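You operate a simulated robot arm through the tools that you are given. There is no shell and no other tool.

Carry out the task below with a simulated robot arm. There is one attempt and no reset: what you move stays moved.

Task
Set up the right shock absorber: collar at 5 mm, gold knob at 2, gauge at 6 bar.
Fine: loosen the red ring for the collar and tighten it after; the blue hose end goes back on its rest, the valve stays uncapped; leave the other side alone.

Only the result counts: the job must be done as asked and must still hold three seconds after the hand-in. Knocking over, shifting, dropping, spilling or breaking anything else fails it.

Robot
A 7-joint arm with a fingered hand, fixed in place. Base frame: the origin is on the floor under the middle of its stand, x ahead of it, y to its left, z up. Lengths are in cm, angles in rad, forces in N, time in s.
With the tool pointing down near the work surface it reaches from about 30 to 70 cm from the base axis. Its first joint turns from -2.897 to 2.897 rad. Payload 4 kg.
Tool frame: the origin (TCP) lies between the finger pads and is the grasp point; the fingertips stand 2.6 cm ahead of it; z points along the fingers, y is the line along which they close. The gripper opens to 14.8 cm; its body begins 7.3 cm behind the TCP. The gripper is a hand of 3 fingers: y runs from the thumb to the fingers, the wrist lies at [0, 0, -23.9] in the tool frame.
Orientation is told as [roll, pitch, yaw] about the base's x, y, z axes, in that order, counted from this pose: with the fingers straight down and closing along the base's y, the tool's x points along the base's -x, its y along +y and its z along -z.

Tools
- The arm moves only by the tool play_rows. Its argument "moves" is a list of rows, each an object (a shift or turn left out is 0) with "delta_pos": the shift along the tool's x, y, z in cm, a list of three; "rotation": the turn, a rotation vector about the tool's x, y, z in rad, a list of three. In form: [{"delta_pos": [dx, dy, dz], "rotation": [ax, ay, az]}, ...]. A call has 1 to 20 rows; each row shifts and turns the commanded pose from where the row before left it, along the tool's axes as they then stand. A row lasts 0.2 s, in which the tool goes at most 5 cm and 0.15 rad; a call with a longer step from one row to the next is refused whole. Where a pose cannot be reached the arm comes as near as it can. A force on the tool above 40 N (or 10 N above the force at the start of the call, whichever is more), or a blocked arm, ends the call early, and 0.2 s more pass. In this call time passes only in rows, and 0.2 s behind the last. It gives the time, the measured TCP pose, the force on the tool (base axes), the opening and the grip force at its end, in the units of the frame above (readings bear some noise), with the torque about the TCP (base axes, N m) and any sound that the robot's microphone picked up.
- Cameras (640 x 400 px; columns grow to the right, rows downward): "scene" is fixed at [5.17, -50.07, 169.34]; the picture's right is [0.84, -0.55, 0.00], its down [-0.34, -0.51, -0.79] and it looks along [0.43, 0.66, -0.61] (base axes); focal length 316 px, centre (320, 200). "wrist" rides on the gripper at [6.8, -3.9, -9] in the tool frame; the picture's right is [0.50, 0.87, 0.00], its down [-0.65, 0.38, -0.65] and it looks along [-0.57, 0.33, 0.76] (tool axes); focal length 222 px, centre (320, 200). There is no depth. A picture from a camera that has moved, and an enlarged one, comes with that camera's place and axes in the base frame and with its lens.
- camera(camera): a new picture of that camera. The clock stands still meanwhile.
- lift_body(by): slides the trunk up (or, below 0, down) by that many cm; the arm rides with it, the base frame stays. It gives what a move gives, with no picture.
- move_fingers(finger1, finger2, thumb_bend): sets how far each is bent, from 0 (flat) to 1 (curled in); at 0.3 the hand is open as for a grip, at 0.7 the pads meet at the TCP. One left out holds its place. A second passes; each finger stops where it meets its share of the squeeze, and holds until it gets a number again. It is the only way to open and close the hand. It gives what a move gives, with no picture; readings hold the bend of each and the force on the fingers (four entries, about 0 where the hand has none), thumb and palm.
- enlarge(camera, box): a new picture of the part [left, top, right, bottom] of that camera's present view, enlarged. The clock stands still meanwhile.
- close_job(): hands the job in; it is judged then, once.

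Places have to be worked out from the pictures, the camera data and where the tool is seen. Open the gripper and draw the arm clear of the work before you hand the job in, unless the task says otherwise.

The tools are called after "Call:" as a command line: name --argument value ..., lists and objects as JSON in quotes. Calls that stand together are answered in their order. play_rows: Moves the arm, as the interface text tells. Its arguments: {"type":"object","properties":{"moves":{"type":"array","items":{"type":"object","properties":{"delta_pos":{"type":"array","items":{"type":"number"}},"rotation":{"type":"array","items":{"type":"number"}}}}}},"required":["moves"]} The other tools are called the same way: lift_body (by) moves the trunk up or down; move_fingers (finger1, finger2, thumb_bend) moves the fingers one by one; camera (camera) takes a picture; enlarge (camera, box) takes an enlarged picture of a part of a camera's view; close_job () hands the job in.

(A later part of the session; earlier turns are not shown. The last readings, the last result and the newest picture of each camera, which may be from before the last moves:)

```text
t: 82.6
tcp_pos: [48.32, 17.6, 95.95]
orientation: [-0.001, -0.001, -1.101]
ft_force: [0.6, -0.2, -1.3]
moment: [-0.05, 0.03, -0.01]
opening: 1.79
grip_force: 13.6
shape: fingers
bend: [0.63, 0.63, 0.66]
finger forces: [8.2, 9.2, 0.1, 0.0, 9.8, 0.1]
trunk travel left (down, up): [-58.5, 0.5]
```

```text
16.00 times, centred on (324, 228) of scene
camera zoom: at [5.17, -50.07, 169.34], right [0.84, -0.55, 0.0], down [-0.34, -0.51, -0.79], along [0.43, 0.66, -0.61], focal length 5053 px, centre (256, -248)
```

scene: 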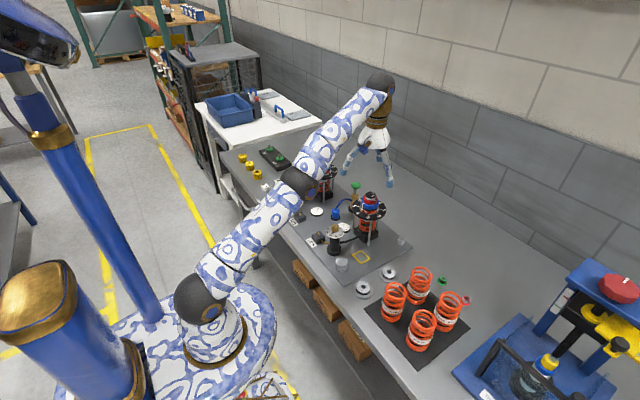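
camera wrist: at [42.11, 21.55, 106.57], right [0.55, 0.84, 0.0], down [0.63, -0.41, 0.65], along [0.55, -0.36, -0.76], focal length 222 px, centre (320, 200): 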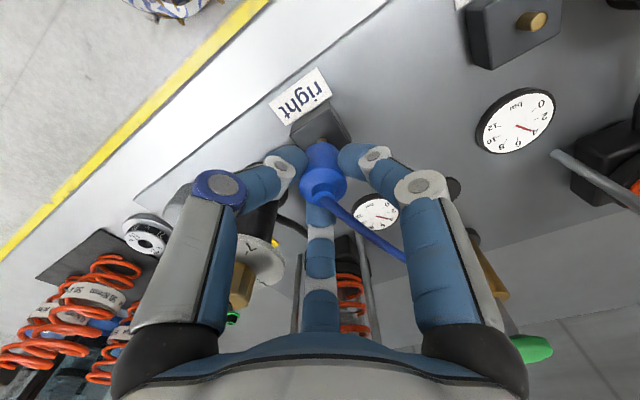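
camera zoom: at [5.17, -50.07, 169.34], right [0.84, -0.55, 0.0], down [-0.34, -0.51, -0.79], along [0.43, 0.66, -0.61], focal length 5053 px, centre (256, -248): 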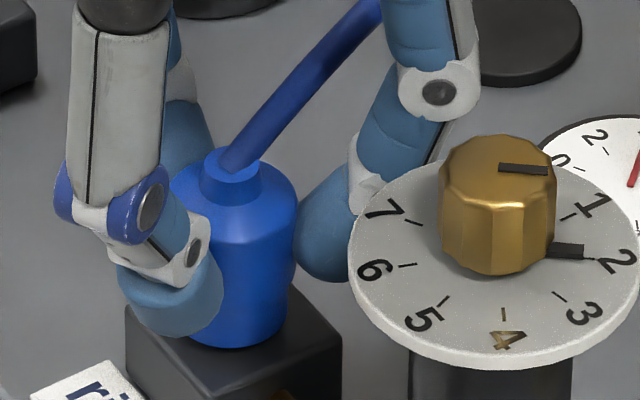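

The bottom is about 1 mm above the block. A final small step down to seat it.

Call:
play_rows --moves '[{"delta_pos": [0, 0, 0.15]}, {"delta_pos": [0, 0, 0.1]}]'

Call:
enlarge --camera "scene" --box '[312, 216, 336, 240]'

Call:
enlarge --camera "wrist" --box '[200, 90, 440, 240]'

```text
t: 83.2
tcp_pos: [48.23, 17.49, 95.76]
orientation: [0.001, 0.001, -1.101]
ft_force: [0.3, 0.4, -0.5]
moment: [0.01, 0.0, -0.04]
opening: 1.8
grip_force: 13.8
shape: fingers
bend: [0.63, 0.63, 0.66]
finger forces: [8.2, 9.2, 0.0, 0.0, 9.8, 0.0]
trunk travel left (down, up): [-58.5, 0.5]
```

```text
16.00 times, centred on (324, 228) of scene
camera zoom: at [5.17, -50.07, 169.34], right [0.84, -0.55, 0.0], down [-0.34, -0.51, -0.79], along [0.43, 0.66, -0.61], focal length 5053 px, centre (256, -248)
```

zoom: 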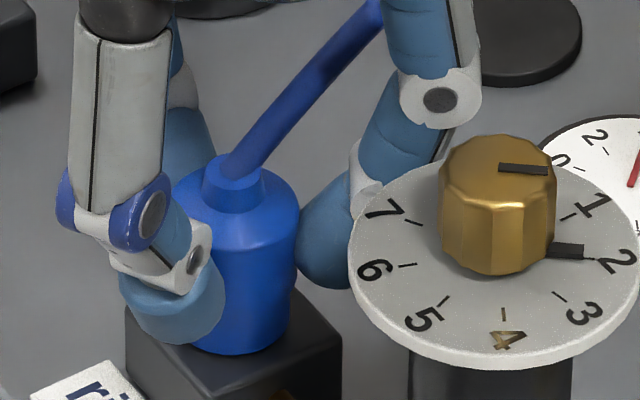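

```text
2.67 times, centred on (320, 165) of wrist
camera zoom: at [41.81, 21.75, 104.84], right [0.55, 0.84, 0.0], down [0.63, -0.41, 0.65], along [0.55, -0.36, -0.76], focal length 592 px, centre (320, 293)
```

zoom: 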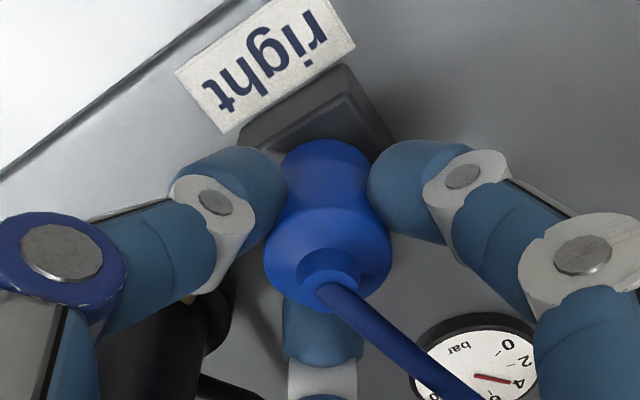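

No reaction yet. I keep lowering in 1 mm steps until the block pushes back.

Call:
play_rows --moves '[{"delta_pos": [0, 0, 0.1]}, {"delta_pos": [0, 0, 0.1]}]'

Call:
play_rows --moves '[{"delta_pos": [0, 0, 0.1]}]'

Call:
enlarge --camera "scene" --box '[312, 216, 336, 240]'

```text
t: 83.8
tcp_pos: [48.21, 17.55, 95.65]
orientation: [-0.001, 0.001, -1.103]
ft_force: [-0.6, 0.2, 1.5]
moment: [-0.01, -0.02, 0.04]
opening: 1.8
grip_force: 14.2
shape: fingers
bend: [0.63, 0.62, 0.66]
finger forces: [8.8, 9.7, 0.0, 0.0, 10.1, 0.1]
trunk travel left (down, up): [-58.5, 0.5]
```

```text
t: 84.2
tcp_pos: [48.26, 17.35, 95.61]
orientation: [0.003, 0.0, -1.102]
ft_force: [-0.2, 0.4, 7.0]
moment: [0.0, -0.03, 0.0]
opening: 1.79
grip_force: 15.4
shape: fingers
bend: [0.63, 0.62, 0.66]
finger forces: [9.1, 10.2, 0.0, 0.1, 10.9, 0.0]
trunk travel left (down, up): [-58.5, 0.5]
```

```text
16.00 times, centred on (324, 228) of scene
camera zoom: at [5.17, -50.07, 169.34], right [0.84, -0.55, 0.0], down [-0.34, -0.51, -0.79], along [0.43, 0.66, -0.61], focal length 5053 px, centre (256, -248)
```

zoom: 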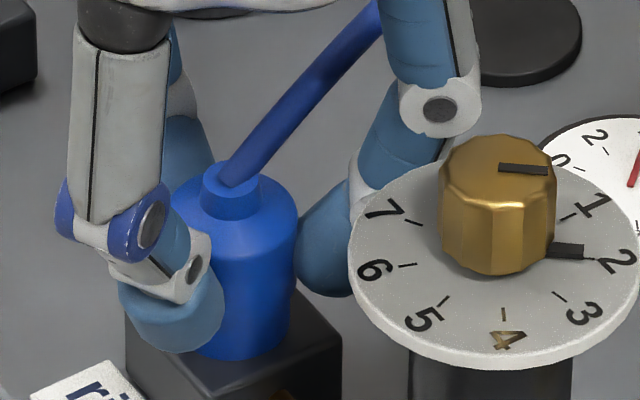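

It's seated: 7 N of push-back at z≈95.6. I relieve the push and open the fingers to release.

Call:
play_rows --moves '[{"delta_pos": [0, 0, -0.1]}]'

Call:
move_fingers --finger1 0.55 --finger2 0.55 --thumb_bend 0.55

Call:
enlarge --camera "scene" --box '[300, 190, 390, 250]'

Call:
enlarge --camera "wrist" --box '[200, 90, 440, 240]'

```text
t: 84.6
tcp_pos: [48.17, 17.45, 95.57]
orientation: [-0.001, -0.002, -1.101]
ft_force: [0.0, 0.4, 3.0]
moment: [0.01, -0.03, -0.01]
opening: 1.77
grip_force: 14.9
shape: fingers
bend: [0.63, 0.62, 0.66]
finger forces: [8.9, 10.0, 0.1, 0.1, 10.3, 0.0]
trunk travel left (down, up): [-58.5, 0.5]
```

```text
t: 85.6
tcp_pos: [48.3, 17.42, 95.57]
orientation: [0.002, 0.0, -1.1]
ft_force: [-0.6, -0.8, -0.4]
moment: [-0.04, -0.04, 0.02]
opening: 4.51
grip_force: 0.0
shape: fingers
bend: [0.55, 0.55, 0.55]
finger forces: [0.0, 0.1, 0.0, 0.0, 0.0, 0.1]
trunk travel left (down, up): [-58.5, 0.5]
```

```text
6.67 times, centred on (345, 220) of scene
camera zoom: at [5.17, -50.07, 169.34], right [0.84, -0.55, 0.0], down [-0.34, -0.51, -0.79], along [0.43, 0.66, -0.61], focal length 2106 px, centre (153, 67)
```

zoom: 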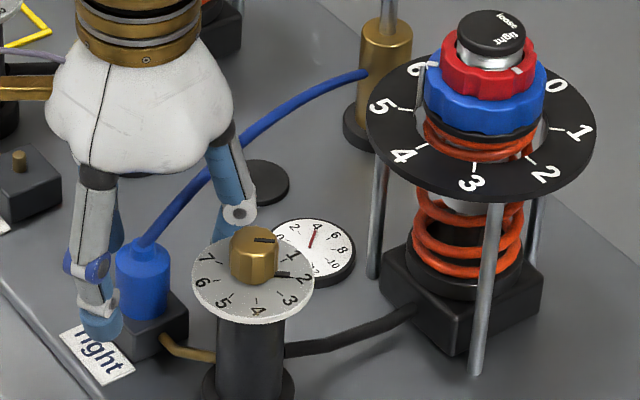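

```text
2.67 times, centred on (320, 165) of wrist
camera zoom: at [41.78, 21.73, 104.64], right [0.55, 0.84, 0.0], down [0.63, -0.41, 0.65], along [0.55, -0.36, -0.76], focal length 592 px, centre (320, 293)
```

zoom: 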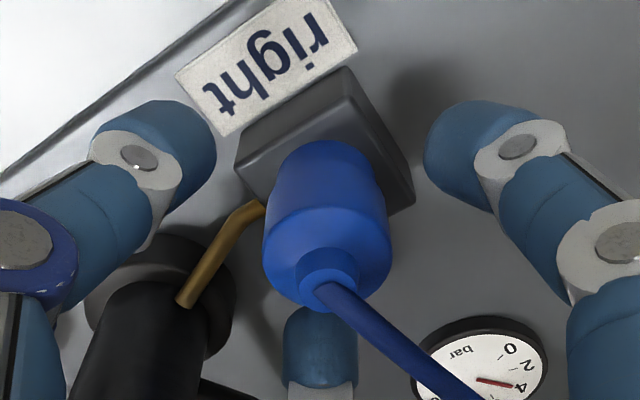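

The end stands on the valve by itself. I lift straight up clear of it and check that it stays.

Call:
play_rows --moves '[{"delta_pos": [0, 0, -1]}, {"delta_pos": [0, 0, -2]}, {"delta_pos": [0, 0, -2.5]}, {"delta_pos": [0, 0, -2.5]}, {"delta_pos": [0, 0, -2.5]}]'

Call:
enlarge --camera "scene" --box '[300, 170, 400, 250]'

Call:
camera --camera "wrist"

```text
t: 86.8
tcp_pos: [48.31, 17.47, 106.25]
orientation: [0.001, 0.0, -1.103]
ft_force: [0.5, 0.0, 0.2]
moment: [0.01, 0.0, 0.04]
opening: 4.54
grip_force: 0.1
shape: fingers
bend: [0.55, 0.55, 0.55]
finger forces: [0.2, 0.0, 0.0, 0.0, 0.1, 0.1]
trunk travel left (down, up): [-58.5, 0.5]
```

```text
5.00 times, centred on (350, 210) of scene
camera zoom: at [5.17, -50.07, 169.34], right [0.84, -0.55, 0.0], down [-0.34, -0.51, -0.79], along [0.43, 0.66, -0.61], focal length 1579 px, centre (170, 150)
```

zoom: 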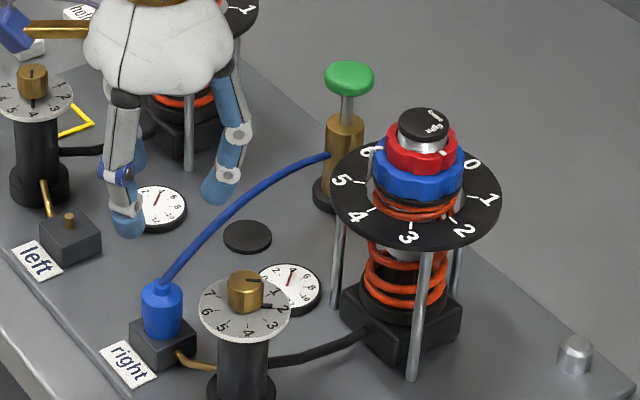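

```text
taken
camera wrist: at [41.8, 21.78, 115.19], right [0.55, 0.84, 0.0], down [0.63, -0.41, 0.65], along [0.55, -0.36, -0.76], focal length 222 px, centre (320, 200)
```

wrist: 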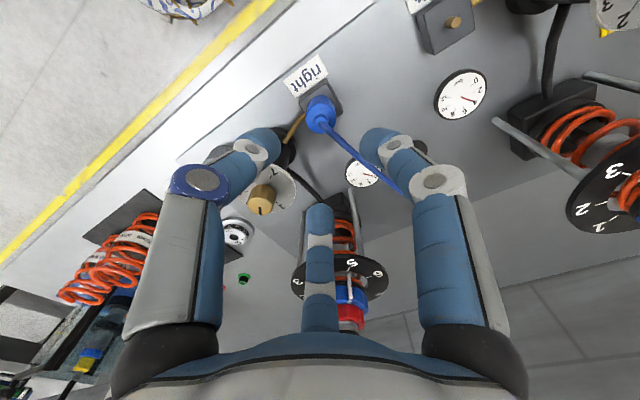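

The end stays on the valve with the hose running to the pump. Now I bring the hand toward the pump (yaw -0.19, camera on the robot side) to locate the green handle precisely.

Call:
play_rows --moves '[{"delta_pos": [0, 0, -1.5], "rotation": [0, 0, -0.13]}, {"delta_pos": [0, 0, -1.5], "rotation": [0, 0, -0.13]}, {"delta_pos": [0, 0, -0.8], "rotation": [0, 0, -0.13]}, {"rotation": [0, 0, -0.13]}, {"rotation": [0, 0, -0.13]}, {"rotation": [0, 0, -0.13]}, {"rotation": [0, 0, -0.13]}, {"delta_pos": [-2.68, 1.54, 0]}, {"delta_pos": [-2.68, 1.54, 0]}, {"delta_pos": [-2.68, 1.54, 0]}, {"delta_pos": [-2.68, 1.54, 0]}]'

Call:
camera --camera "wrist"

Call:
enlarge --camera "scene" --box '[310, 130, 410, 220]'

```text
t: 89.2
tcp_pos: [60.07, 21.45, 110.01]
orientation: [0.0, 0.0, -0.19]
ft_force: [1.1, -0.9, 0.7]
moment: [0.0, 0.01, 0.0]
opening: 4.57
grip_force: 0.1
shape: fingers
bend: [0.55, 0.55, 0.55]
finger forces: [0.1, 0.0, 0.1, 0.0, 0.0, 0.1]
trunk travel left (down, up): [-58.5, 0.5]
```

```text
taken
camera wrist: at [52.71, 18.86, 118.97], right [-0.33, 0.94, 0.0], down [0.71, 0.25, 0.65], along [0.62, 0.21, -0.76], focal length 222 px, centre (320, 200)
```

wrist: 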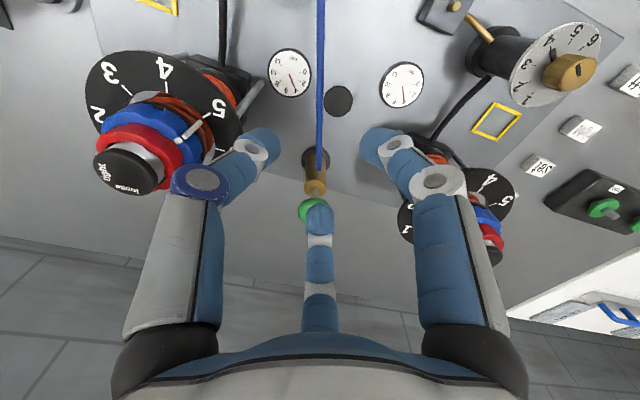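

```text
4.44 times, centred on (360, 175) of scene
camera zoom: at [5.17, -50.07, 169.34], right [0.84, -0.55, 0.0], down [-0.34, -0.51, -0.79], along [0.43, 0.66, -0.61], focal length 1404 px, centre (142, 311)
```

zoom: 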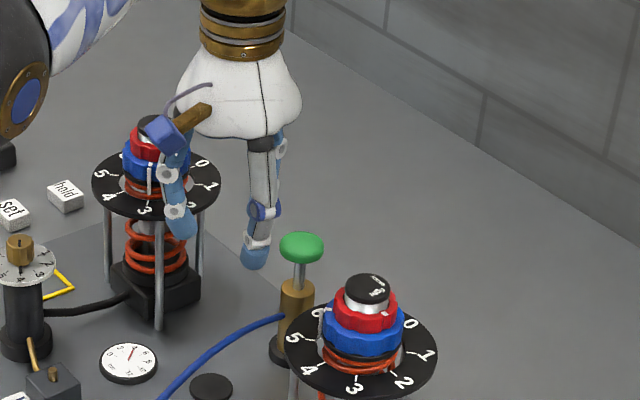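

The handle is near (69.2, 24.15), top ≈101.3. I close the fingers into a cluster for pushing, tilt the tool 0.3 rad outward to gain reach, and hover above the handle.

Call:
move_fingers --finger1 0.7 --finger2 0.7 --thumb_bend 0.7

Call:
play_rows --moves '[{"rotation": [-0.05, -0.0866, 0]}, {"rotation": [-0.05, -0.0866, 0]}, {"rotation": [-0.05, -0.0866, 0]}, {"delta_pos": [-2.18, 1.09, 1.97]}, {"delta_pos": [-2.18, 1.09, 1.97]}, {"delta_pos": [-2.18, 1.09, 1.97]}]'

Call:
camera --camera "wrist"

Call:
enlarge --camera "scene" --box '[330, 150, 394, 210]'

```text
t: 90.2
tcp_pos: [59.97, 21.39, 109.94]
orientation: [0.0, 0.0, -0.19]
ft_force: [0.2, 0.4, 0.4]
moment: [0.04, -0.01, 0.0]
opening: 0.03
grip_force: 0.1
shape: fingers
bend: [0.69, 0.69, 0.7]
finger forces: [0.1, 0.0, 0.1, 0.0, 0.0, 0.1]
trunk travel left (down, up): [-58.5, 0.5]
```

```text
t: 91.6
tcp_pos: [68.44, 23.97, 106.45]
orientation: [0.154, -0.259, -0.212]
ft_force: [-0.8, 0.4, -0.4]
moment: [0.0, 0.01, 0.02]
opening: 0.01
grip_force: 0.1
shape: fingers
bend: [0.69, 0.69, 0.7]
finger forces: [0.0, 0.1, 0.0, 0.0, 0.0, 0.0]
trunk travel left (down, up): [-58.5, 0.5]
```

```text
taken
camera wrist: at [58.97, 20.62, 112.74], right [-0.33, 0.94, 0.0], down [0.5, 0.17, 0.85], along [0.8, 0.28, -0.53], focal length 222 px, centre (320, 200)
```

wrist: 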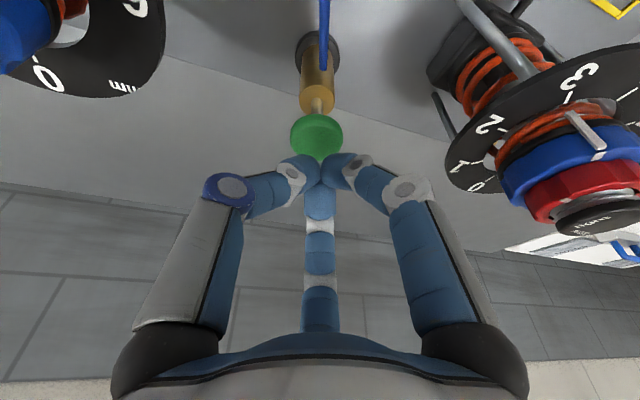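

```text
6.67 times, centred on (362, 180) of scene
camera zoom: at [5.17, -50.07, 169.34], right [0.84, -0.55, 0.0], down [-0.34, -0.51, -0.79], along [0.43, 0.66, -0.61], focal length 2106 px, centre (40, 333)
```

zoom: 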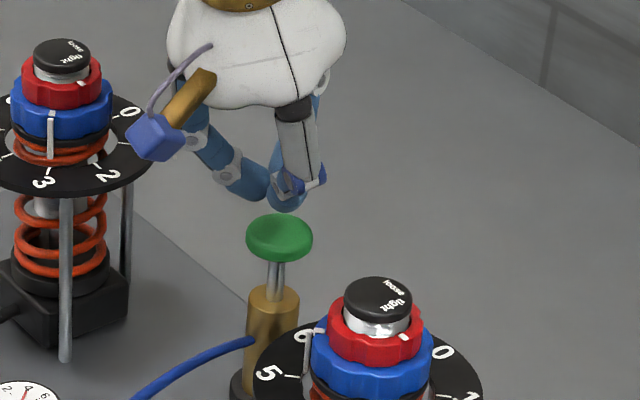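

The fingertip cluster is about 2.5 cm over the handle, well centred. I go straight down 2.3 cm to near contact.

Call:
play_rows --moves '[{"delta_pos": [0.4, -0.17, 0.91]}, {"delta_pos": [0.256, -0.148, 0.955]}, {"delta_pos": [0.077, -0.044, 0.287]}]'

Call:
enlarge --camera "wrist" --box '[240, 80, 400, 180]'

Call:
enlarge --camera "scene" --box '[330, 155, 394, 215]'

```text
t: 92.4
tcp_pos: [68.12, 23.96, 104.22]
orientation: [0.154, -0.26, -0.212]
ft_force: [-0.3, 0.2, 0.4]
moment: [-0.01, 0.0, 0.01]
opening: 0.05
grip_force: 0.5
shape: fingers
bend: [0.69, 0.69, 0.7]
finger forces: [0.0, 0.0, 0.0, 0.0, 0.9, 0.1]
trunk travel left (down, up): [-58.5, 0.5]
```

```text
4.00 times, centred on (320, 130) of wrist
camera zoom: at [58.7, 20.63, 110.48], right [-0.33, 0.95, 0.0], down [0.5, 0.17, 0.85], along [0.8, 0.28, -0.53], focal length 888 px, centre (320, 480)
```

zoom: 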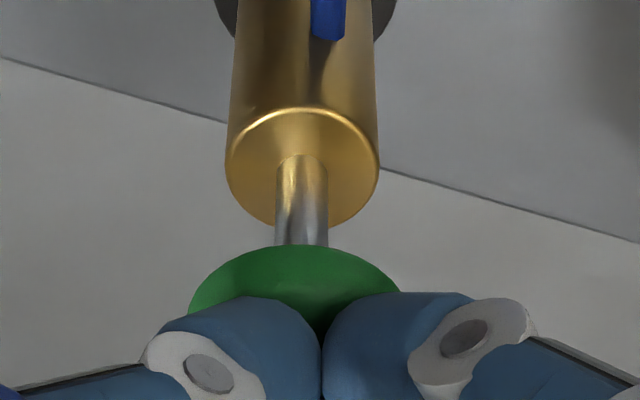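

```text
6.67 times, centred on (362, 185) of scene
camera zoom: at [5.17, -50.07, 169.34], right [0.84, -0.55, 0.0], down [-0.34, -0.51, -0.79], along [0.43, 0.66, -0.61], focal length 2106 px, centre (40, 300)
```

zoom: 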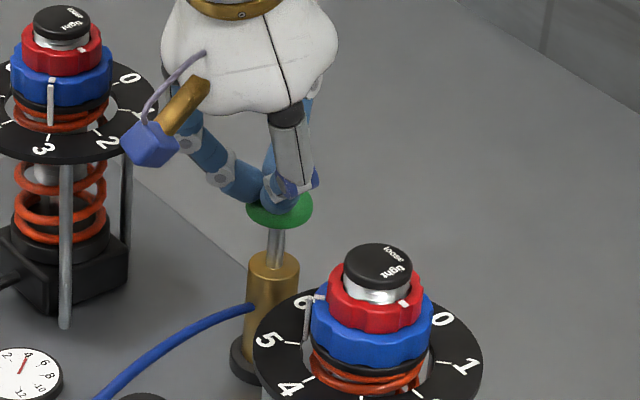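

Almost touching; the handle centre is about 0.35 cm to the camera's left. I rise a hair, shift, and then press down gently, watching force and gauge.

Call:
play_rows --moves '[{"delta_pos": [-0.077, 0.044, -0.287]}, {"delta_pos": [-0.175, -0.303, 0]}, {"delta_pos": [0.128, -0.074, 0.478]}, {"delta_pos": [0.077, -0.044, 0.287]}]'

Call:
enlarge --camera "wrist" --box '[240, 80, 400, 180]'

Call:
enlarge --camera "scene" --box '[320, 165, 400, 240]'

```text
t: 93.4
tcp_pos: [68.32, 23.6, 103.69]
orientation: [0.154, -0.259, -0.212]
ft_force: [-0.1, -0.1, 1.5]
moment: [0.02, -0.01, 0.02]
opening: 0.0
grip_force: 1.4
shape: fingers
bend: [0.7, 0.69, 0.7]
finger forces: [1.3, 0.1, 0.0, 0.1, 1.5, 0.0]
trunk travel left (down, up): [-58.5, 0.5]
```

```text
4.00 times, centred on (320, 130) of wrist
camera zoom: at [58.77, 20.32, 109.99], right [-0.33, 0.95, 0.0], down [0.5, 0.17, 0.85], along [0.8, 0.28, -0.53], focal length 888 px, centre (320, 480)
```

zoom: 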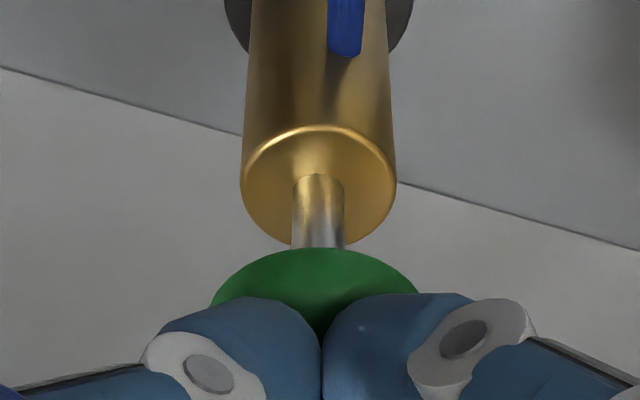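

```text
5.33 times, centred on (360, 202) of scene
camera zoom: at [5.17, -50.07, 169.34], right [0.84, -0.55, 0.0], down [-0.34, -0.51, -0.79], along [0.43, 0.66, -0.61], focal length 1684 px, centre (107, 187)
```

zoom: 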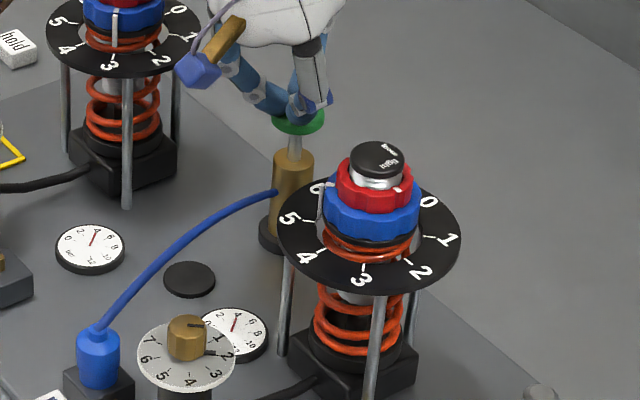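

Centred contact at about 1.5 N and the rod moves easily. I press 1 cm and read the gauge.

Call:
play_rows --moves '[{"delta_pos": [0.128, -0.074, 0.478]}, {"delta_pos": [0.128, -0.074, 0.478]}]'

Call:
enlarge --camera "scene" --box '[350, 215, 382, 235]'

Call:
enlarge --camera "scene" --box '[340, 170, 404, 220]'

```text
t: 94.0
tcp_pos: [68.24, 23.67, 102.72]
orientation: [0.154, -0.261, -0.212]
ft_force: [-1.7, -0.6, 4.4]
moment: [-0.02, 0.01, 0.01]
opening: 0.0
grip_force: 2.4
shape: fingers
bend: [0.7, 0.69, 0.7]
finger forces: [2.5, 0.0, 0.1, 0.0, 3.2, 0.1]
trunk travel left (down, up): [-58.5, 0.5]
```

```text
16.00 times, centred on (366, 225) of scene
camera zoom: at [5.17, -50.07, 169.34], right [0.84, -0.55, 0.0], down [-0.34, -0.51, -0.79], along [0.43, 0.66, -0.61], focal length 5053 px, centre (-416, -200)
```

zoom: 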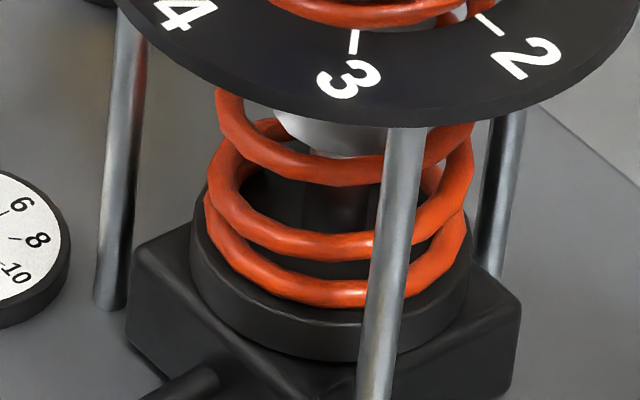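

```text
8.00 times, centred on (372, 195) of scene
camera zoom: at [5.17, -50.07, 169.34], right [0.84, -0.55, 0.0], down [-0.34, -0.51, -0.79], along [0.43, 0.66, -0.61], focal length 2527 px, centre (-96, 240)
```

zoom: 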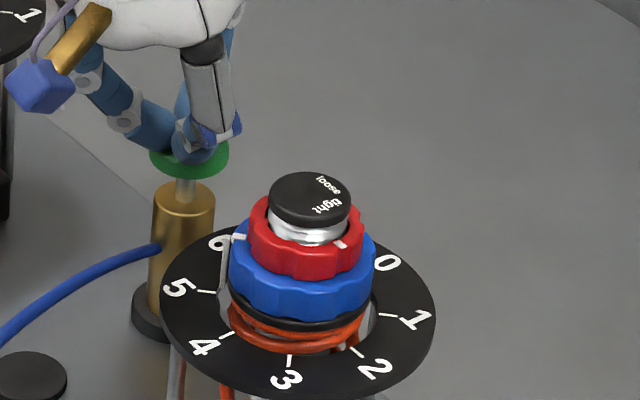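

Spring-like resistance of 4.4 N. The gauge is near raw pixel (344, 227), so I enlarge there.

Call:
enlarge --camera "scene" --box '[330, 217, 358, 237]'

Call:
camera --camera "wrist"

```text
16.00 times, centred on (344, 227) of scene
camera zoom: at [5.17, -50.07, 169.34], right [0.84, -0.55, 0.0], down [-0.34, -0.51, -0.79], along [0.43, 0.66, -0.61], focal length 5053 px, centre (-64, -232)
```

zoom: 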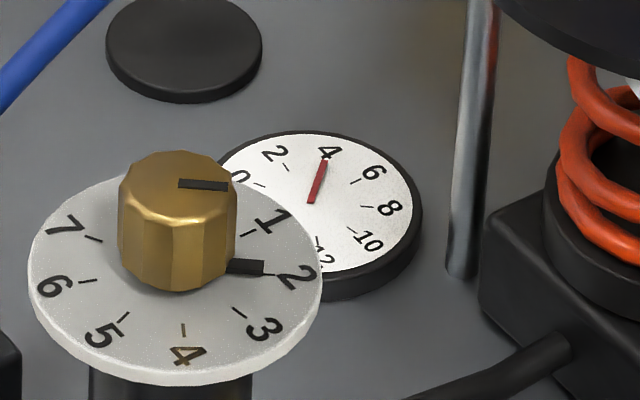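

```text
taken
camera wrist: at [58.76, 20.32, 109.0], right [-0.33, 0.95, 0.0], down [0.5, 0.17, 0.85], along [0.8, 0.28, -0.53], focal length 222 px, centre (320, 200)
```

wrist: 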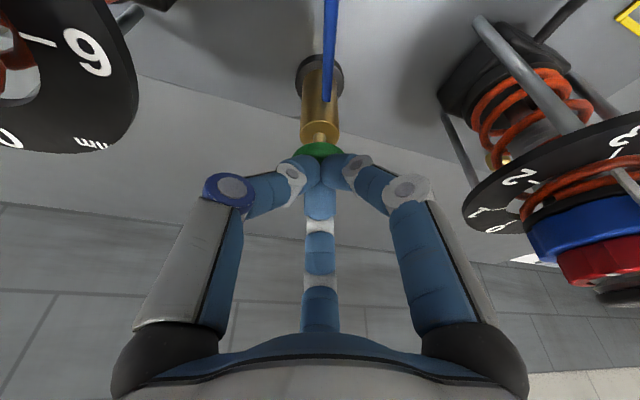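

The gauge is still on 4 after about 1.5 cm of stroke. I press on another 1 cm and look again.

Call:
play_rows --moves '[{"delta_pos": [0.128, -0.074, 0.478]}, {"delta_pos": [0.128, -0.074, 0.478]}]'

Call:
enlarge --camera "scene" --box '[330, 217, 358, 237]'

Call:
enlarge --camera "scene" --box '[340, 170, 404, 220]'

```text
t: 94.6
tcp_pos: [68.19, 23.62, 101.98]
orientation: [0.156, -0.262, -0.212]
ft_force: [-0.6, -1.7, 12.2]
moment: [-0.1, 0.04, 0.01]
opening: 0.0
grip_force: 7.7
shape: fingers
bend: [0.7, 0.69, 0.7]
finger forces: [6.2, 0.0, 0.1, 0.0, 8.4, 0.0]
trunk travel left (down, up): [-58.5, 0.5]
```

```text
16.00 times, centred on (344, 227) of scene
camera zoom: at [5.17, -50.07, 169.34], right [0.84, -0.55, 0.0], down [-0.34, -0.51, -0.79], along [0.43, 0.66, -0.61], focal length 5053 px, centre (-64, -232)
```

zoom: 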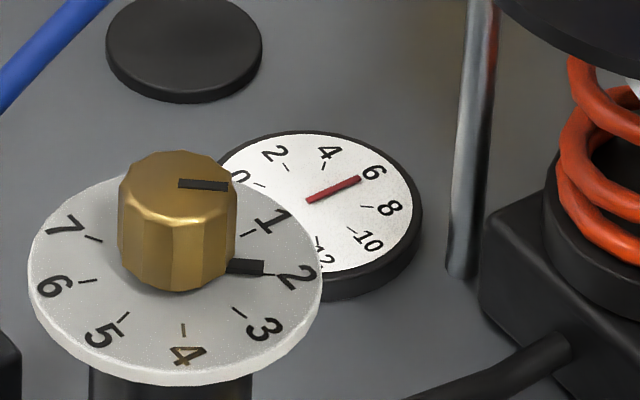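

```text
8.00 times, centred on (372, 195) of scene
camera zoom: at [5.17, -50.07, 169.34], right [0.84, -0.55, 0.0], down [-0.34, -0.51, -0.79], along [0.43, 0.66, -0.61], focal length 2527 px, centre (-96, 240)
```

zoom: 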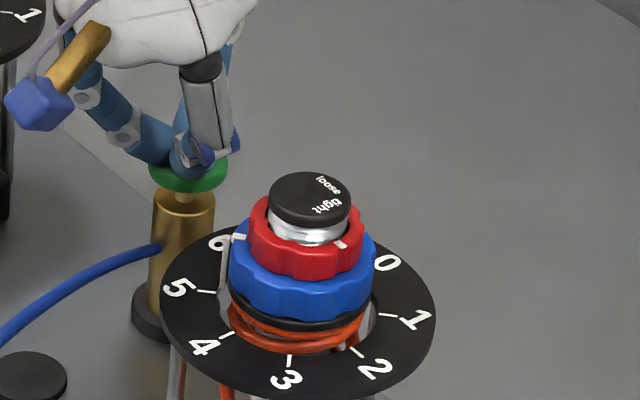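

The gauge needle has jumped to 6, and force rose to 12 N (stroke bottom). I lift straight off the handle and check that the reading holds.

Call:
play_rows --moves '[{"delta_pos": [-0.256, 0.148, -0.955]}, {"delta_pos": [-0.256, 0.148, -0.955]}, {"delta_pos": [-0.256, 0.148, -0.955]}, {"delta_pos": [-0.256, 0.148, -0.955]}, {"delta_pos": [-0.256, 0.148, -0.955]}]'

Call:
enlarge --camera "scene" --box '[330, 217, 358, 237]'

Call:
enlarge --camera "scene" --box '[300, 160, 400, 250]'

```text
t: 95.8
tcp_pos: [68.26, 23.62, 106.59]
orientation: [0.156, -0.257, -0.208]
ft_force: [-0.6, -0.5, 1.3]
moment: [0.02, 0.03, 0.02]
opening: 0.0
grip_force: 0.0
shape: fingers
bend: [0.7, 0.69, 0.7]
finger forces: [0.1, 0.1, 0.0, 0.1, 0.1, 0.1]
trunk travel left (down, up): [-58.5, 0.5]
```

```text
16.00 times, centred on (344, 227) of scene
camera zoom: at [5.17, -50.07, 169.34], right [0.84, -0.55, 0.0], down [-0.34, -0.51, -0.79], along [0.43, 0.66, -0.61], focal length 5053 px, centre (-64, -232)
```

zoom: 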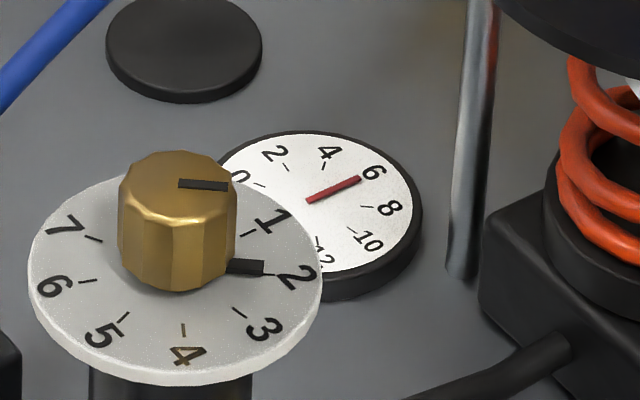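

```text
4.44 times, centred on (350, 205) of scene
camera zoom: at [5.17, -50.07, 169.34], right [0.84, -0.55, 0.0], down [-0.34, -0.51, -0.79], along [0.43, 0.66, -0.61], focal length 1404 px, centre (187, 178)
```

zoom: 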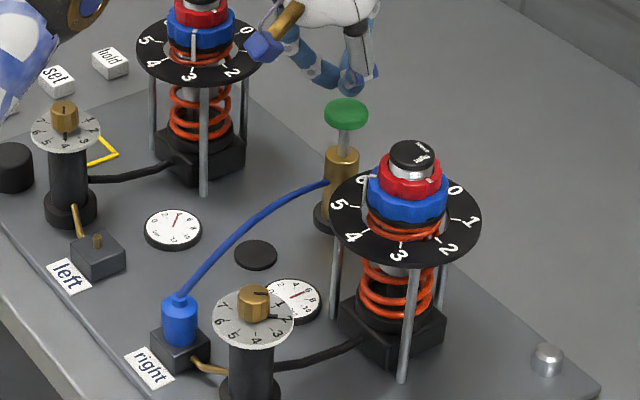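

The gauge holds at 6 and the handle springs back by itself. Now I return to the hose end: back off inward, undo the tilt, turn to yaw -1.1 and go above the valve.

Call:
play_rows --moves '[{"delta_pos": [2.17, -0.98, -1.92]}, {"delta_pos": [2.17, -0.98, -1.92]}, {"delta_pos": [2.17, -0.98, -1.92]}, {"rotation": [0.05, 0.0866, 0]}, {"rotation": [0.05, 0.0866, 0]}, {"rotation": [0.05, 0.0866, 0]}, {"rotation": [0, 0, 0.13]}, {"rotation": [0, 0, 0.13]}, {"rotation": [0, 0, 0.13]}, {"rotation": [0, 0, 0.13]}, {"rotation": [0, 0, 0.13]}, {"rotation": [0, 0, 0.13]}, {"rotation": [0, 0, 0.13]}]'

Call:
camera --camera "wrist"

```text
t: 98.6
tcp_pos: [60.01, 21.54, 110.17]
orientation: [0.001, 0.0, -1.103]
ft_force: [-0.3, 0.2, -0.3]
moment: [-0.02, 0.01, -0.03]
opening: 0.02
grip_force: 0.1
shape: fingers
bend: [0.7, 0.69, 0.7]
finger forces: [0.0, 0.0, 0.1, 0.0, 0.0, 0.0]
trunk travel left (down, up): [-58.5, 0.5]
```

```text
taken
camera wrist: at [53.57, 25.81, 119.06], right [0.55, 0.84, 0.0], down [0.63, -0.41, 0.65], along [0.55, -0.36, -0.76], focal length 222 px, centre (320, 200)
```

wrist: 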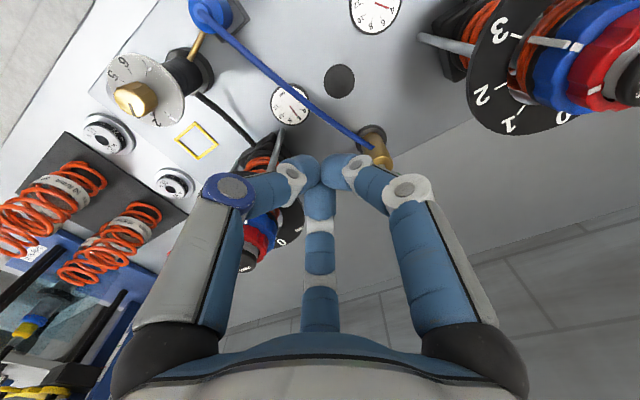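

From here the right gauge is in clear view; I enlarge it to read it accurately, together with the left gauge.

Call:
enlarge --camera "wrist" --box '[259, 84, 323, 124]'

Call:
enlarge --camera "wrist" --box '[180, 0, 260, 50]'

```text
10.00 times, centred on (291, 104) of wrist
camera zoom: at [53.57, 25.81, 119.06], right [0.55, 0.84, 0.0], down [0.63, -0.41, 0.65], along [0.55, -0.36, -0.76], focal length 2221 px, centre (610, 1160)
```

zoom: 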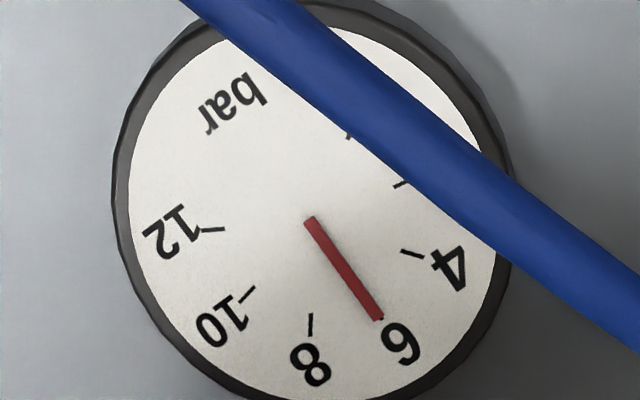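

```text
8.00 times, centred on (220, 25) of wrist
camera zoom: at [53.57, 25.81, 119.06], right [0.55, 0.84, 0.0], down [0.63, -0.41, 0.65], along [0.55, -0.36, -0.76], focal length 1777 px, centre (1120, 1600)
```

zoom: 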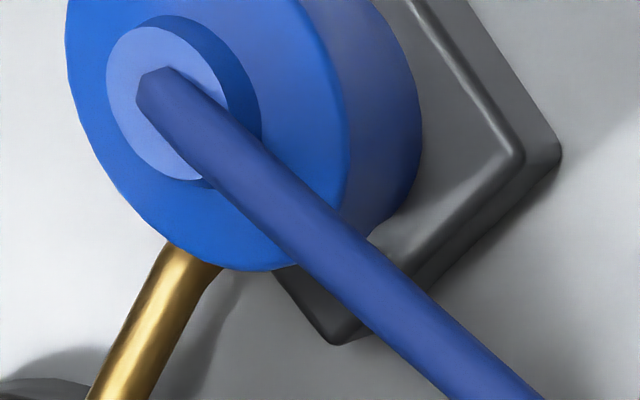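

The needle is exactly on 6. I move over the hose end, open the fingers, and descend partway.

Call:
play_rows --moves '[{"delta_pos": [0.4225, -3.085, 0]}, {"delta_pos": [0.4225, -3.085, 0]}, {"delta_pos": [0.4225, -3.085, 0]}, {"delta_pos": [0.4225, -3.085, 0]}]'

Call:
move_fingers --finger1 0.53 --finger2 0.53 --thumb_bend 0.53

Call:
play_rows --moves '[{"delta_pos": [0, 0, 2.5]}, {"delta_pos": [0, 0, 2.5]}, {"delta_pos": [0, 0, 2.5]}]'

Call:
enlarge --camera "wrist" --box '[200, 80, 440, 230]'

Call:
enlarge --camera "scene" --box '[290, 190, 370, 250]'

```text
t: 99.6
tcp_pos: [47.99, 17.3, 109.99]
orientation: [0.001, 0.0, -1.102]
ft_force: [0.3, 0.1, 0.6]
moment: [0.01, 0.02, 0.06]
opening: 0.02
grip_force: 0.0
shape: fingers
bend: [0.7, 0.69, 0.7]
finger forces: [0.0, 0.0, 0.1, 0.1, 0.0, 0.0]
trunk travel left (down, up): [-58.5, 0.5]
```

```text
t: 100.6
tcp_pos: [48.24, 17.23, 109.91]
orientation: [-0.002, 0.001, -1.1]
ft_force: [0.4, 0.3, 0.2]
moment: [0.0, -0.03, 0.01]
opening: 5.18
grip_force: 0.1
shape: fingers
bend: [0.53, 0.53, 0.53]
finger forces: [0.0, 0.0, 0.1, 0.0, 0.1, 0.0]
trunk travel left (down, up): [-58.5, 0.5]
```

```text
t: 101.4
tcp_pos: [48.27, 17.51, 102.55]
orientation: [0.0, 0.001, -1.101]
ft_force: [-0.2, 1.0, -0.3]
moment: [-0.01, 0.04, 0.0]
opening: 5.17
grip_force: 0.1
shape: fingers
bend: [0.53, 0.53, 0.53]
finger forces: [0.0, 0.0, 0.1, 0.0, 0.0, 0.1]
trunk travel left (down, up): [-58.5, 0.5]
```

```text
2.67 times, centred on (320, 155) of wrist
camera zoom: at [41.8, 21.77, 111.53], right [0.55, 0.84, 0.0], down [0.63, -0.41, 0.65], along [0.55, -0.36, -0.76], focal length 592 px, centre (320, 320)
```

zoom: 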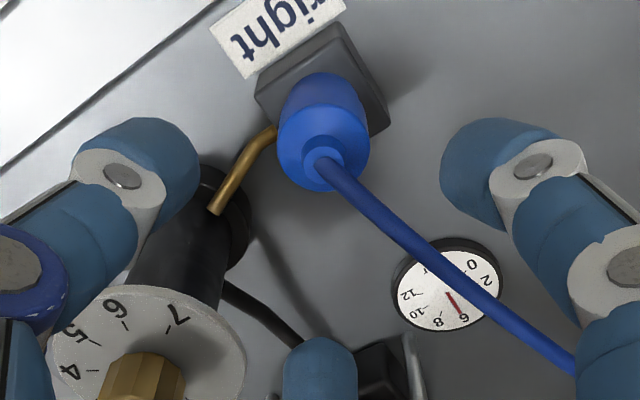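

```text
6.67 times, centred on (330, 220) of scene
camera zoom: at [5.17, -50.07, 169.34], right [0.84, -0.55, 0.0], down [-0.34, -0.51, -0.79], along [0.43, 0.66, -0.61], focal length 2106 px, centre (253, 67)
```

zoom: 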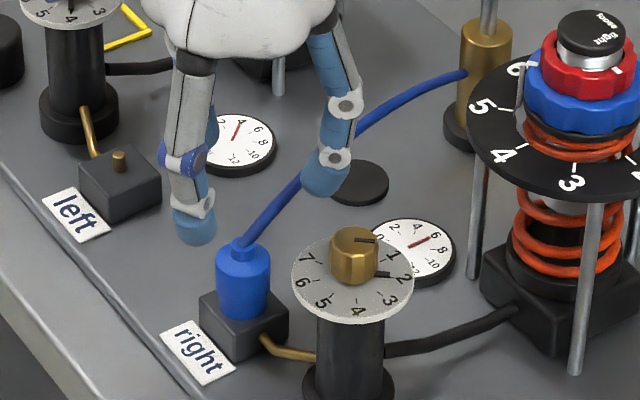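

Hose end is centred between the fingers, same as when I released it. I descend to the release height.

Call:
play_rows --moves '[{"delta_pos": [0, 0, 2]}, {"delta_pos": [0, 0, 2]}, {"delta_pos": [0, 0, 1.5]}, {"delta_pos": [0, 0, 1.4]}]'

Call:
enlarge --camera "wrist" --box '[200, 90, 440, 240]'

Call:
enlarge --camera "scene" --box '[300, 200, 364, 250]'

```text
t: 102.4
tcp_pos: [48.29, 17.48, 95.57]
orientation: [-0.001, 0.0, -1.101]
ft_force: [-0.4, 0.7, -0.5]
moment: [-0.01, -0.03, 0.01]
opening: 5.2
grip_force: 0.0
shape: fingers
bend: [0.53, 0.53, 0.53]
finger forces: [0.0, 0.0, 0.1, 0.1, 0.0, 0.0]
trunk travel left (down, up): [-58.5, 0.5]
```

```text
2.67 times, centred on (320, 165) of wrist
camera zoom: at [41.8, 21.72, 104.59], right [0.55, 0.84, 0.0], down [0.63, -0.41, 0.65], along [0.55, -0.36, -0.76], focal length 592 px, centre (320, 293)
```

zoom: 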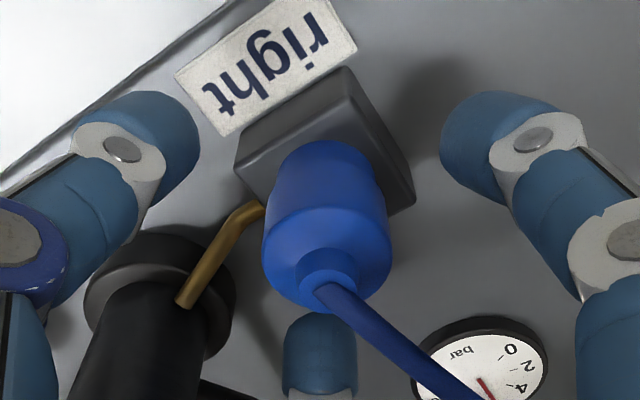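

```text
8.00 times, centred on (332, 225) of scene
camera zoom: at [5.17, -50.07, 169.34], right [0.84, -0.55, 0.0], down [-0.34, -0.51, -0.79], along [0.43, 0.66, -0.61], focal length 2527 px, centre (224, 0)
```

zoom: 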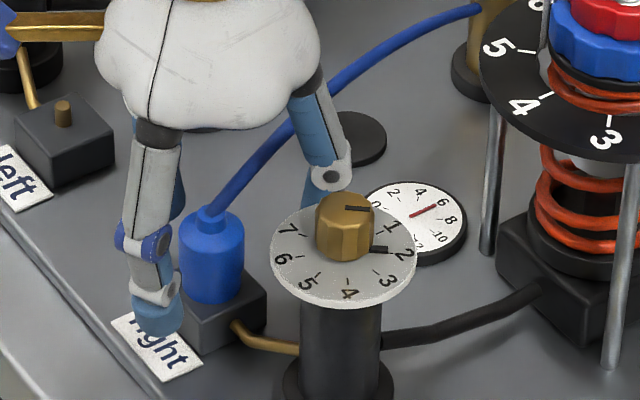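

Same relation as before release. I close, firm up, and lift straight off the stem.

Call:
move_fingers --finger1 0.63 --finger2 0.63 --thumb_bend 0.63

Call:
move_fingers --finger1 0.72 --finger2 0.72 --thumb_bend 0.72

Call:
play_rows --moves '[{"delta_pos": [0, 0, -0.5]}, {"delta_pos": [0, 0, -1]}, {"delta_pos": [0, 0, -1]}]'

Call:
enlarge --camera "scene" --box '[300, 200, 364, 250]'

Call:
enlarge --camera "wrist" --box '[200, 90, 440, 240]'

```text
t: 103.4
tcp_pos: [48.19, 17.48, 95.53]
orientation: [0.0, -0.001, -1.102]
ft_force: [0.3, -0.3, -0.4]
moment: [-0.01, 0.03, -0.01]
opening: 2.18
grip_force: 0.3
shape: fingers
bend: [0.62, 0.62, 0.63]
finger forces: [0.7, 0.6, 0.0, 0.0, 0.3, 0.0]
trunk travel left (down, up): [-58.5, 0.5]
```

```text
t: 104.4
tcp_pos: [48.24, 17.47, 95.62]
orientation: [-0.001, 0.001, -1.101]
ft_force: [0.5, 0.5, 0.3]
moment: [0.01, 0.0, 0.0]
opening: 1.78
grip_force: 13.8
shape: fingers
bend: [0.63, 0.63, 0.66]
finger forces: [8.6, 9.2, 0.1, 0.1, 9.4, 0.0]
trunk travel left (down, up): [-58.5, 0.5]
```

```text
t: 105.2
tcp_pos: [48.31, 17.53, 98.08]
orientation: [-0.001, 0.0, -1.101]
ft_force: [0.4, 0.2, -1.5]
moment: [0.0, 0.0, 0.04]
opening: 1.78
grip_force: 13.2
shape: fingers
bend: [0.63, 0.63, 0.66]
finger forces: [8.6, 9.2, 0.1, 0.0, 9.5, 0.0]
trunk travel left (down, up): [-58.5, 0.5]
```

```text
8.00 times, centred on (332, 225) of scene
camera zoom: at [5.17, -50.07, 169.34], right [0.84, -0.55, 0.0], down [-0.34, -0.51, -0.79], along [0.43, 0.66, -0.61], focal length 2527 px, centre (224, 0)
```

zoom: 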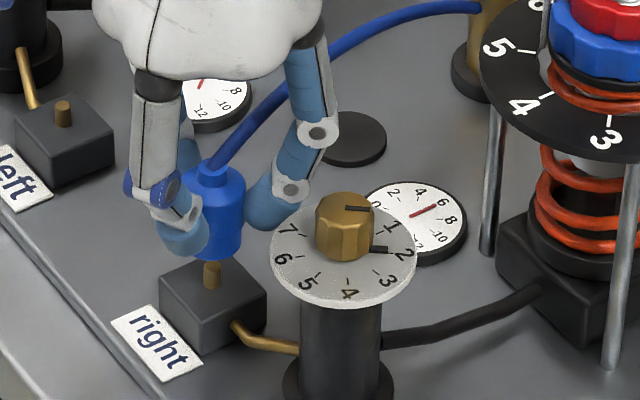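

```text
2.67 times, centred on (320, 165) of wrist
camera zoom: at [41.8, 21.71, 107.12], right [0.55, 0.84, 0.0], down [0.63, -0.41, 0.65], along [0.55, -0.36, -0.76], focal length 592 px, centre (320, 293)
```

zoom: 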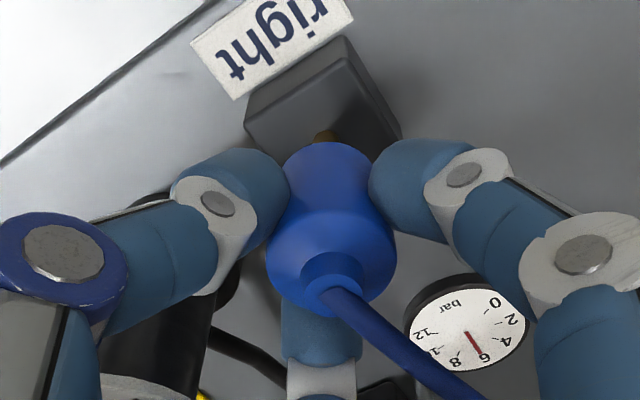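

Off the valve, and the gauge still reads 6. I carry the end back over its rest at (60.15, 24.2).

Call:
play_rows --moves '[{"delta_pos": [0, 0, -1.2]}, {"delta_pos": [0, 0, -1]}, {"delta_pos": [0.124, 2.72, 0]}, {"delta_pos": [0.124, 2.72, 0]}, {"delta_pos": [0.124, 2.72, 0]}, {"delta_pos": [0.124, 2.72, 0]}, {"delta_pos": [0.124, 2.72, 0]}, {"delta_pos": [0, 0, 1.5]}, {"delta_pos": [0, 0, 1.5]}, {"delta_pos": [0, 0, 1]}]'

Call:
enlarge --camera "scene" --box '[320, 180, 368, 220]'

Call:
enlarge --camera "wrist" --box '[200, 90, 440, 240]'

```text
t: 107.4
tcp_pos: [60.11, 24.27, 96.45]
orientation: [0.0, 0.0, -1.101]
ft_force: [0.7, 0.4, -0.8]
moment: [0.01, -0.05, -0.02]
opening: 1.75
grip_force: 13.4
shape: fingers
bend: [0.63, 0.63, 0.66]
finger forces: [8.5, 9.2, 0.0, 0.0, 9.4, 0.0]
trunk travel left (down, up): [-58.5, 0.5]
```

```text
10.00 times, centred on (344, 200) of scene
camera zoom: at [5.17, -50.07, 169.34], right [0.84, -0.55, 0.0], down [-0.34, -0.51, -0.79], along [0.43, 0.66, -0.61], focal length 3158 px, centre (80, 200)
```

zoom: 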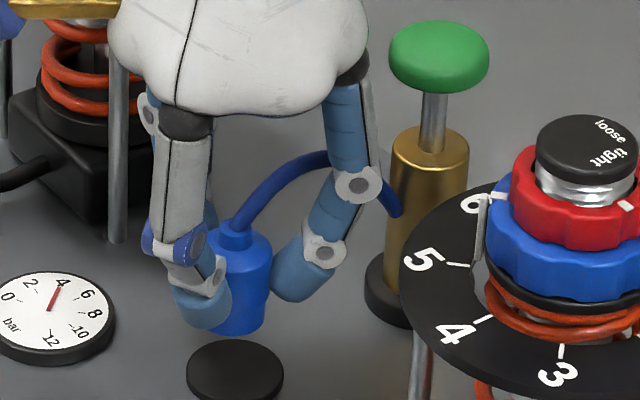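

```text
2.67 times, centred on (320, 165) of wrist
camera zoom: at [53.7, 28.44, 105.36], right [0.55, 0.84, 0.0], down [0.63, -0.41, 0.65], along [0.55, -0.36, -0.76], focal length 592 px, centre (320, 293)
```

zoom: 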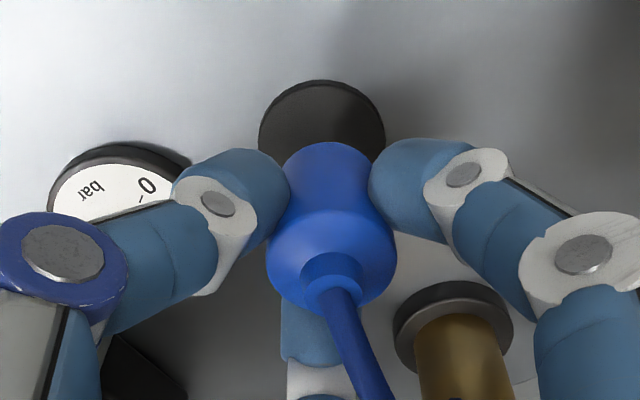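

Aligned with the rest to about 1.4 mm; I nudge that out and lower onto the rest, watching for contact.

Call:
play_rows --moves '[{"delta_pos": [-0.07, -0.12, 0.8]}, {"delta_pos": [0, 0, 0.8]}, {"delta_pos": [0, 0, 0.6]}, {"delta_pos": [0, 0, 0.2]}]'

Call:
play_rows --moves '[{"delta_pos": [0, 0, 0.1]}]'

Call:
enlarge --camera "scene" --box '[320, 180, 368, 220]'

```text
t: 108.4
tcp_pos: [60.04, 23.93, 94.08]
orientation: [0.0, -0.002, -1.101]
ft_force: [-0.1, 0.1, -0.8]
moment: [0.0, 0.01, 0.02]
opening: 1.75
grip_force: 13.7
shape: fingers
bend: [0.63, 0.63, 0.66]
finger forces: [8.5, 9.2, 0.1, 0.0, 9.4, 0.1]
trunk travel left (down, up): [-58.5, 0.5]
```

```text
t: 108.8
tcp_pos: [60.05, 24.02, 93.85]
orientation: [0.002, 0.001, -1.102]
ft_force: [-0.6, 0.4, -1.4]
moment: [0.04, 0.0, -0.04]
opening: 1.77
grip_force: 13.1
shape: fingers
bend: [0.63, 0.63, 0.66]
finger forces: [8.4, 9.2, 0.0, 0.1, 9.4, 0.0]
trunk travel left (down, up): [-58.5, 0.5]
```

```text
10.00 times, centred on (344, 200) of scene
camera zoom: at [5.17, -50.07, 169.34], right [0.84, -0.55, 0.0], down [-0.34, -0.51, -0.79], along [0.43, 0.66, -0.61], focal length 3158 px, centre (80, 200)
```

zoom: 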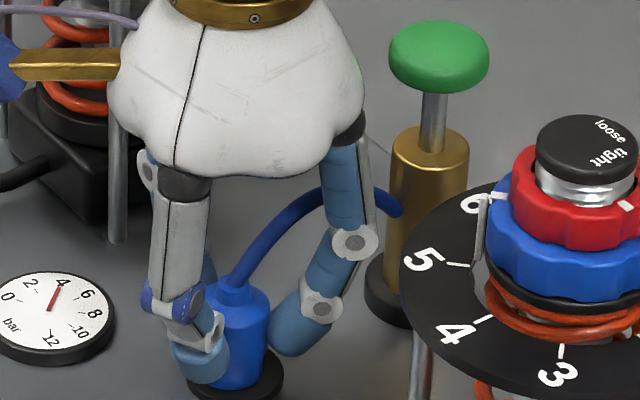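

Not yet touching. I continue in 1 mm steps until the rest pushes back.

Call:
play_rows --moves '[{"delta_pos": [0, 0, 0.1]}]'

Call:
play_rows --moves '[{"delta_pos": [0, 0, 0.1]}]'

```text
t: 109.2
tcp_pos: [60.08, 24.06, 93.74]
orientation: [0.0, 0.0, -1.102]
ft_force: [0.3, 0.5, 0.8]
moment: [0.03, 0.01, -0.03]
opening: 1.76
grip_force: 14.0
shape: fingers
bend: [0.63, 0.63, 0.66]
finger forces: [8.8, 9.4, 0.0, 0.1, 9.7, 0.0]
trunk travel left (down, up): [-58.5, 0.5]
```

```text
t: 109.6
tcp_pos: [60.04, 24.02, 93.72]
orientation: [0.001, -0.001, -1.101]
ft_force: [0.0, -0.2, 1.8]
moment: [0.02, -0.03, 0.01]
opening: 1.74
grip_force: 14.4
shape: fingers
bend: [0.63, 0.62, 0.66]
finger forces: [9.0, 9.7, 0.0, 0.1, 10.1, 0.0]
trunk travel left (down, up): [-58.5, 0.5]
```

Contact with the rest. I check centring before releasing.

Call:
enlarge --camera "wrist" --box '[200, 90, 440, 240]'

Call:
enlarge --camera "scene" --box '[326, 195, 358, 223]'

```text
2.67 times, centred on (320, 165) of wrist
camera zoom: at [53.57, 28.26, 102.68], right [0.55, 0.84, 0.0], down [0.63, -0.41, 0.65], along [0.55, -0.36, -0.76], focal length 592 px, centre (320, 293)
```

zoom: 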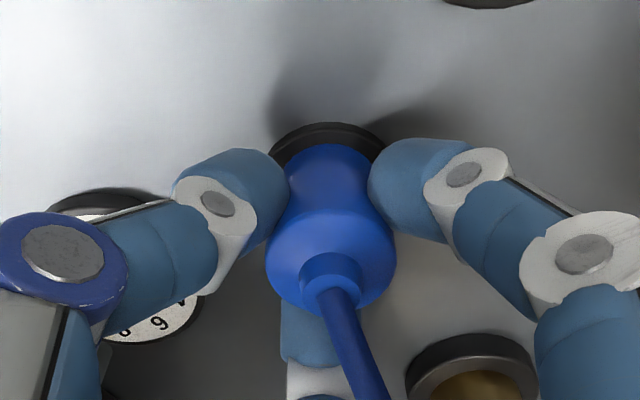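

```text
14.29 times, centred on (342, 209) of scene
camera zoom: at [5.17, -50.07, 169.34], right [0.84, -0.55, 0.0], down [-0.34, -0.51, -0.79], along [0.43, 0.66, -0.61], focal length 4512 px, centre (6, 71)
```

zoom: 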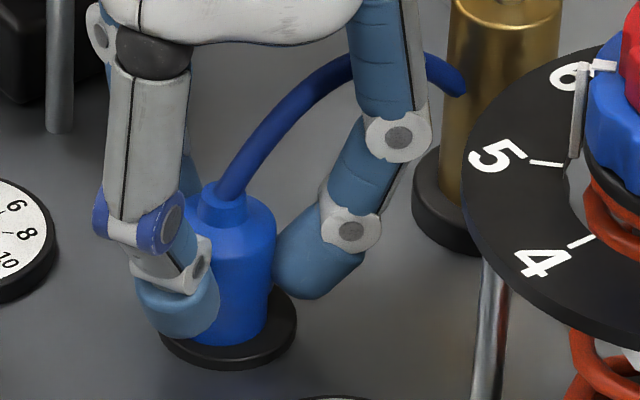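

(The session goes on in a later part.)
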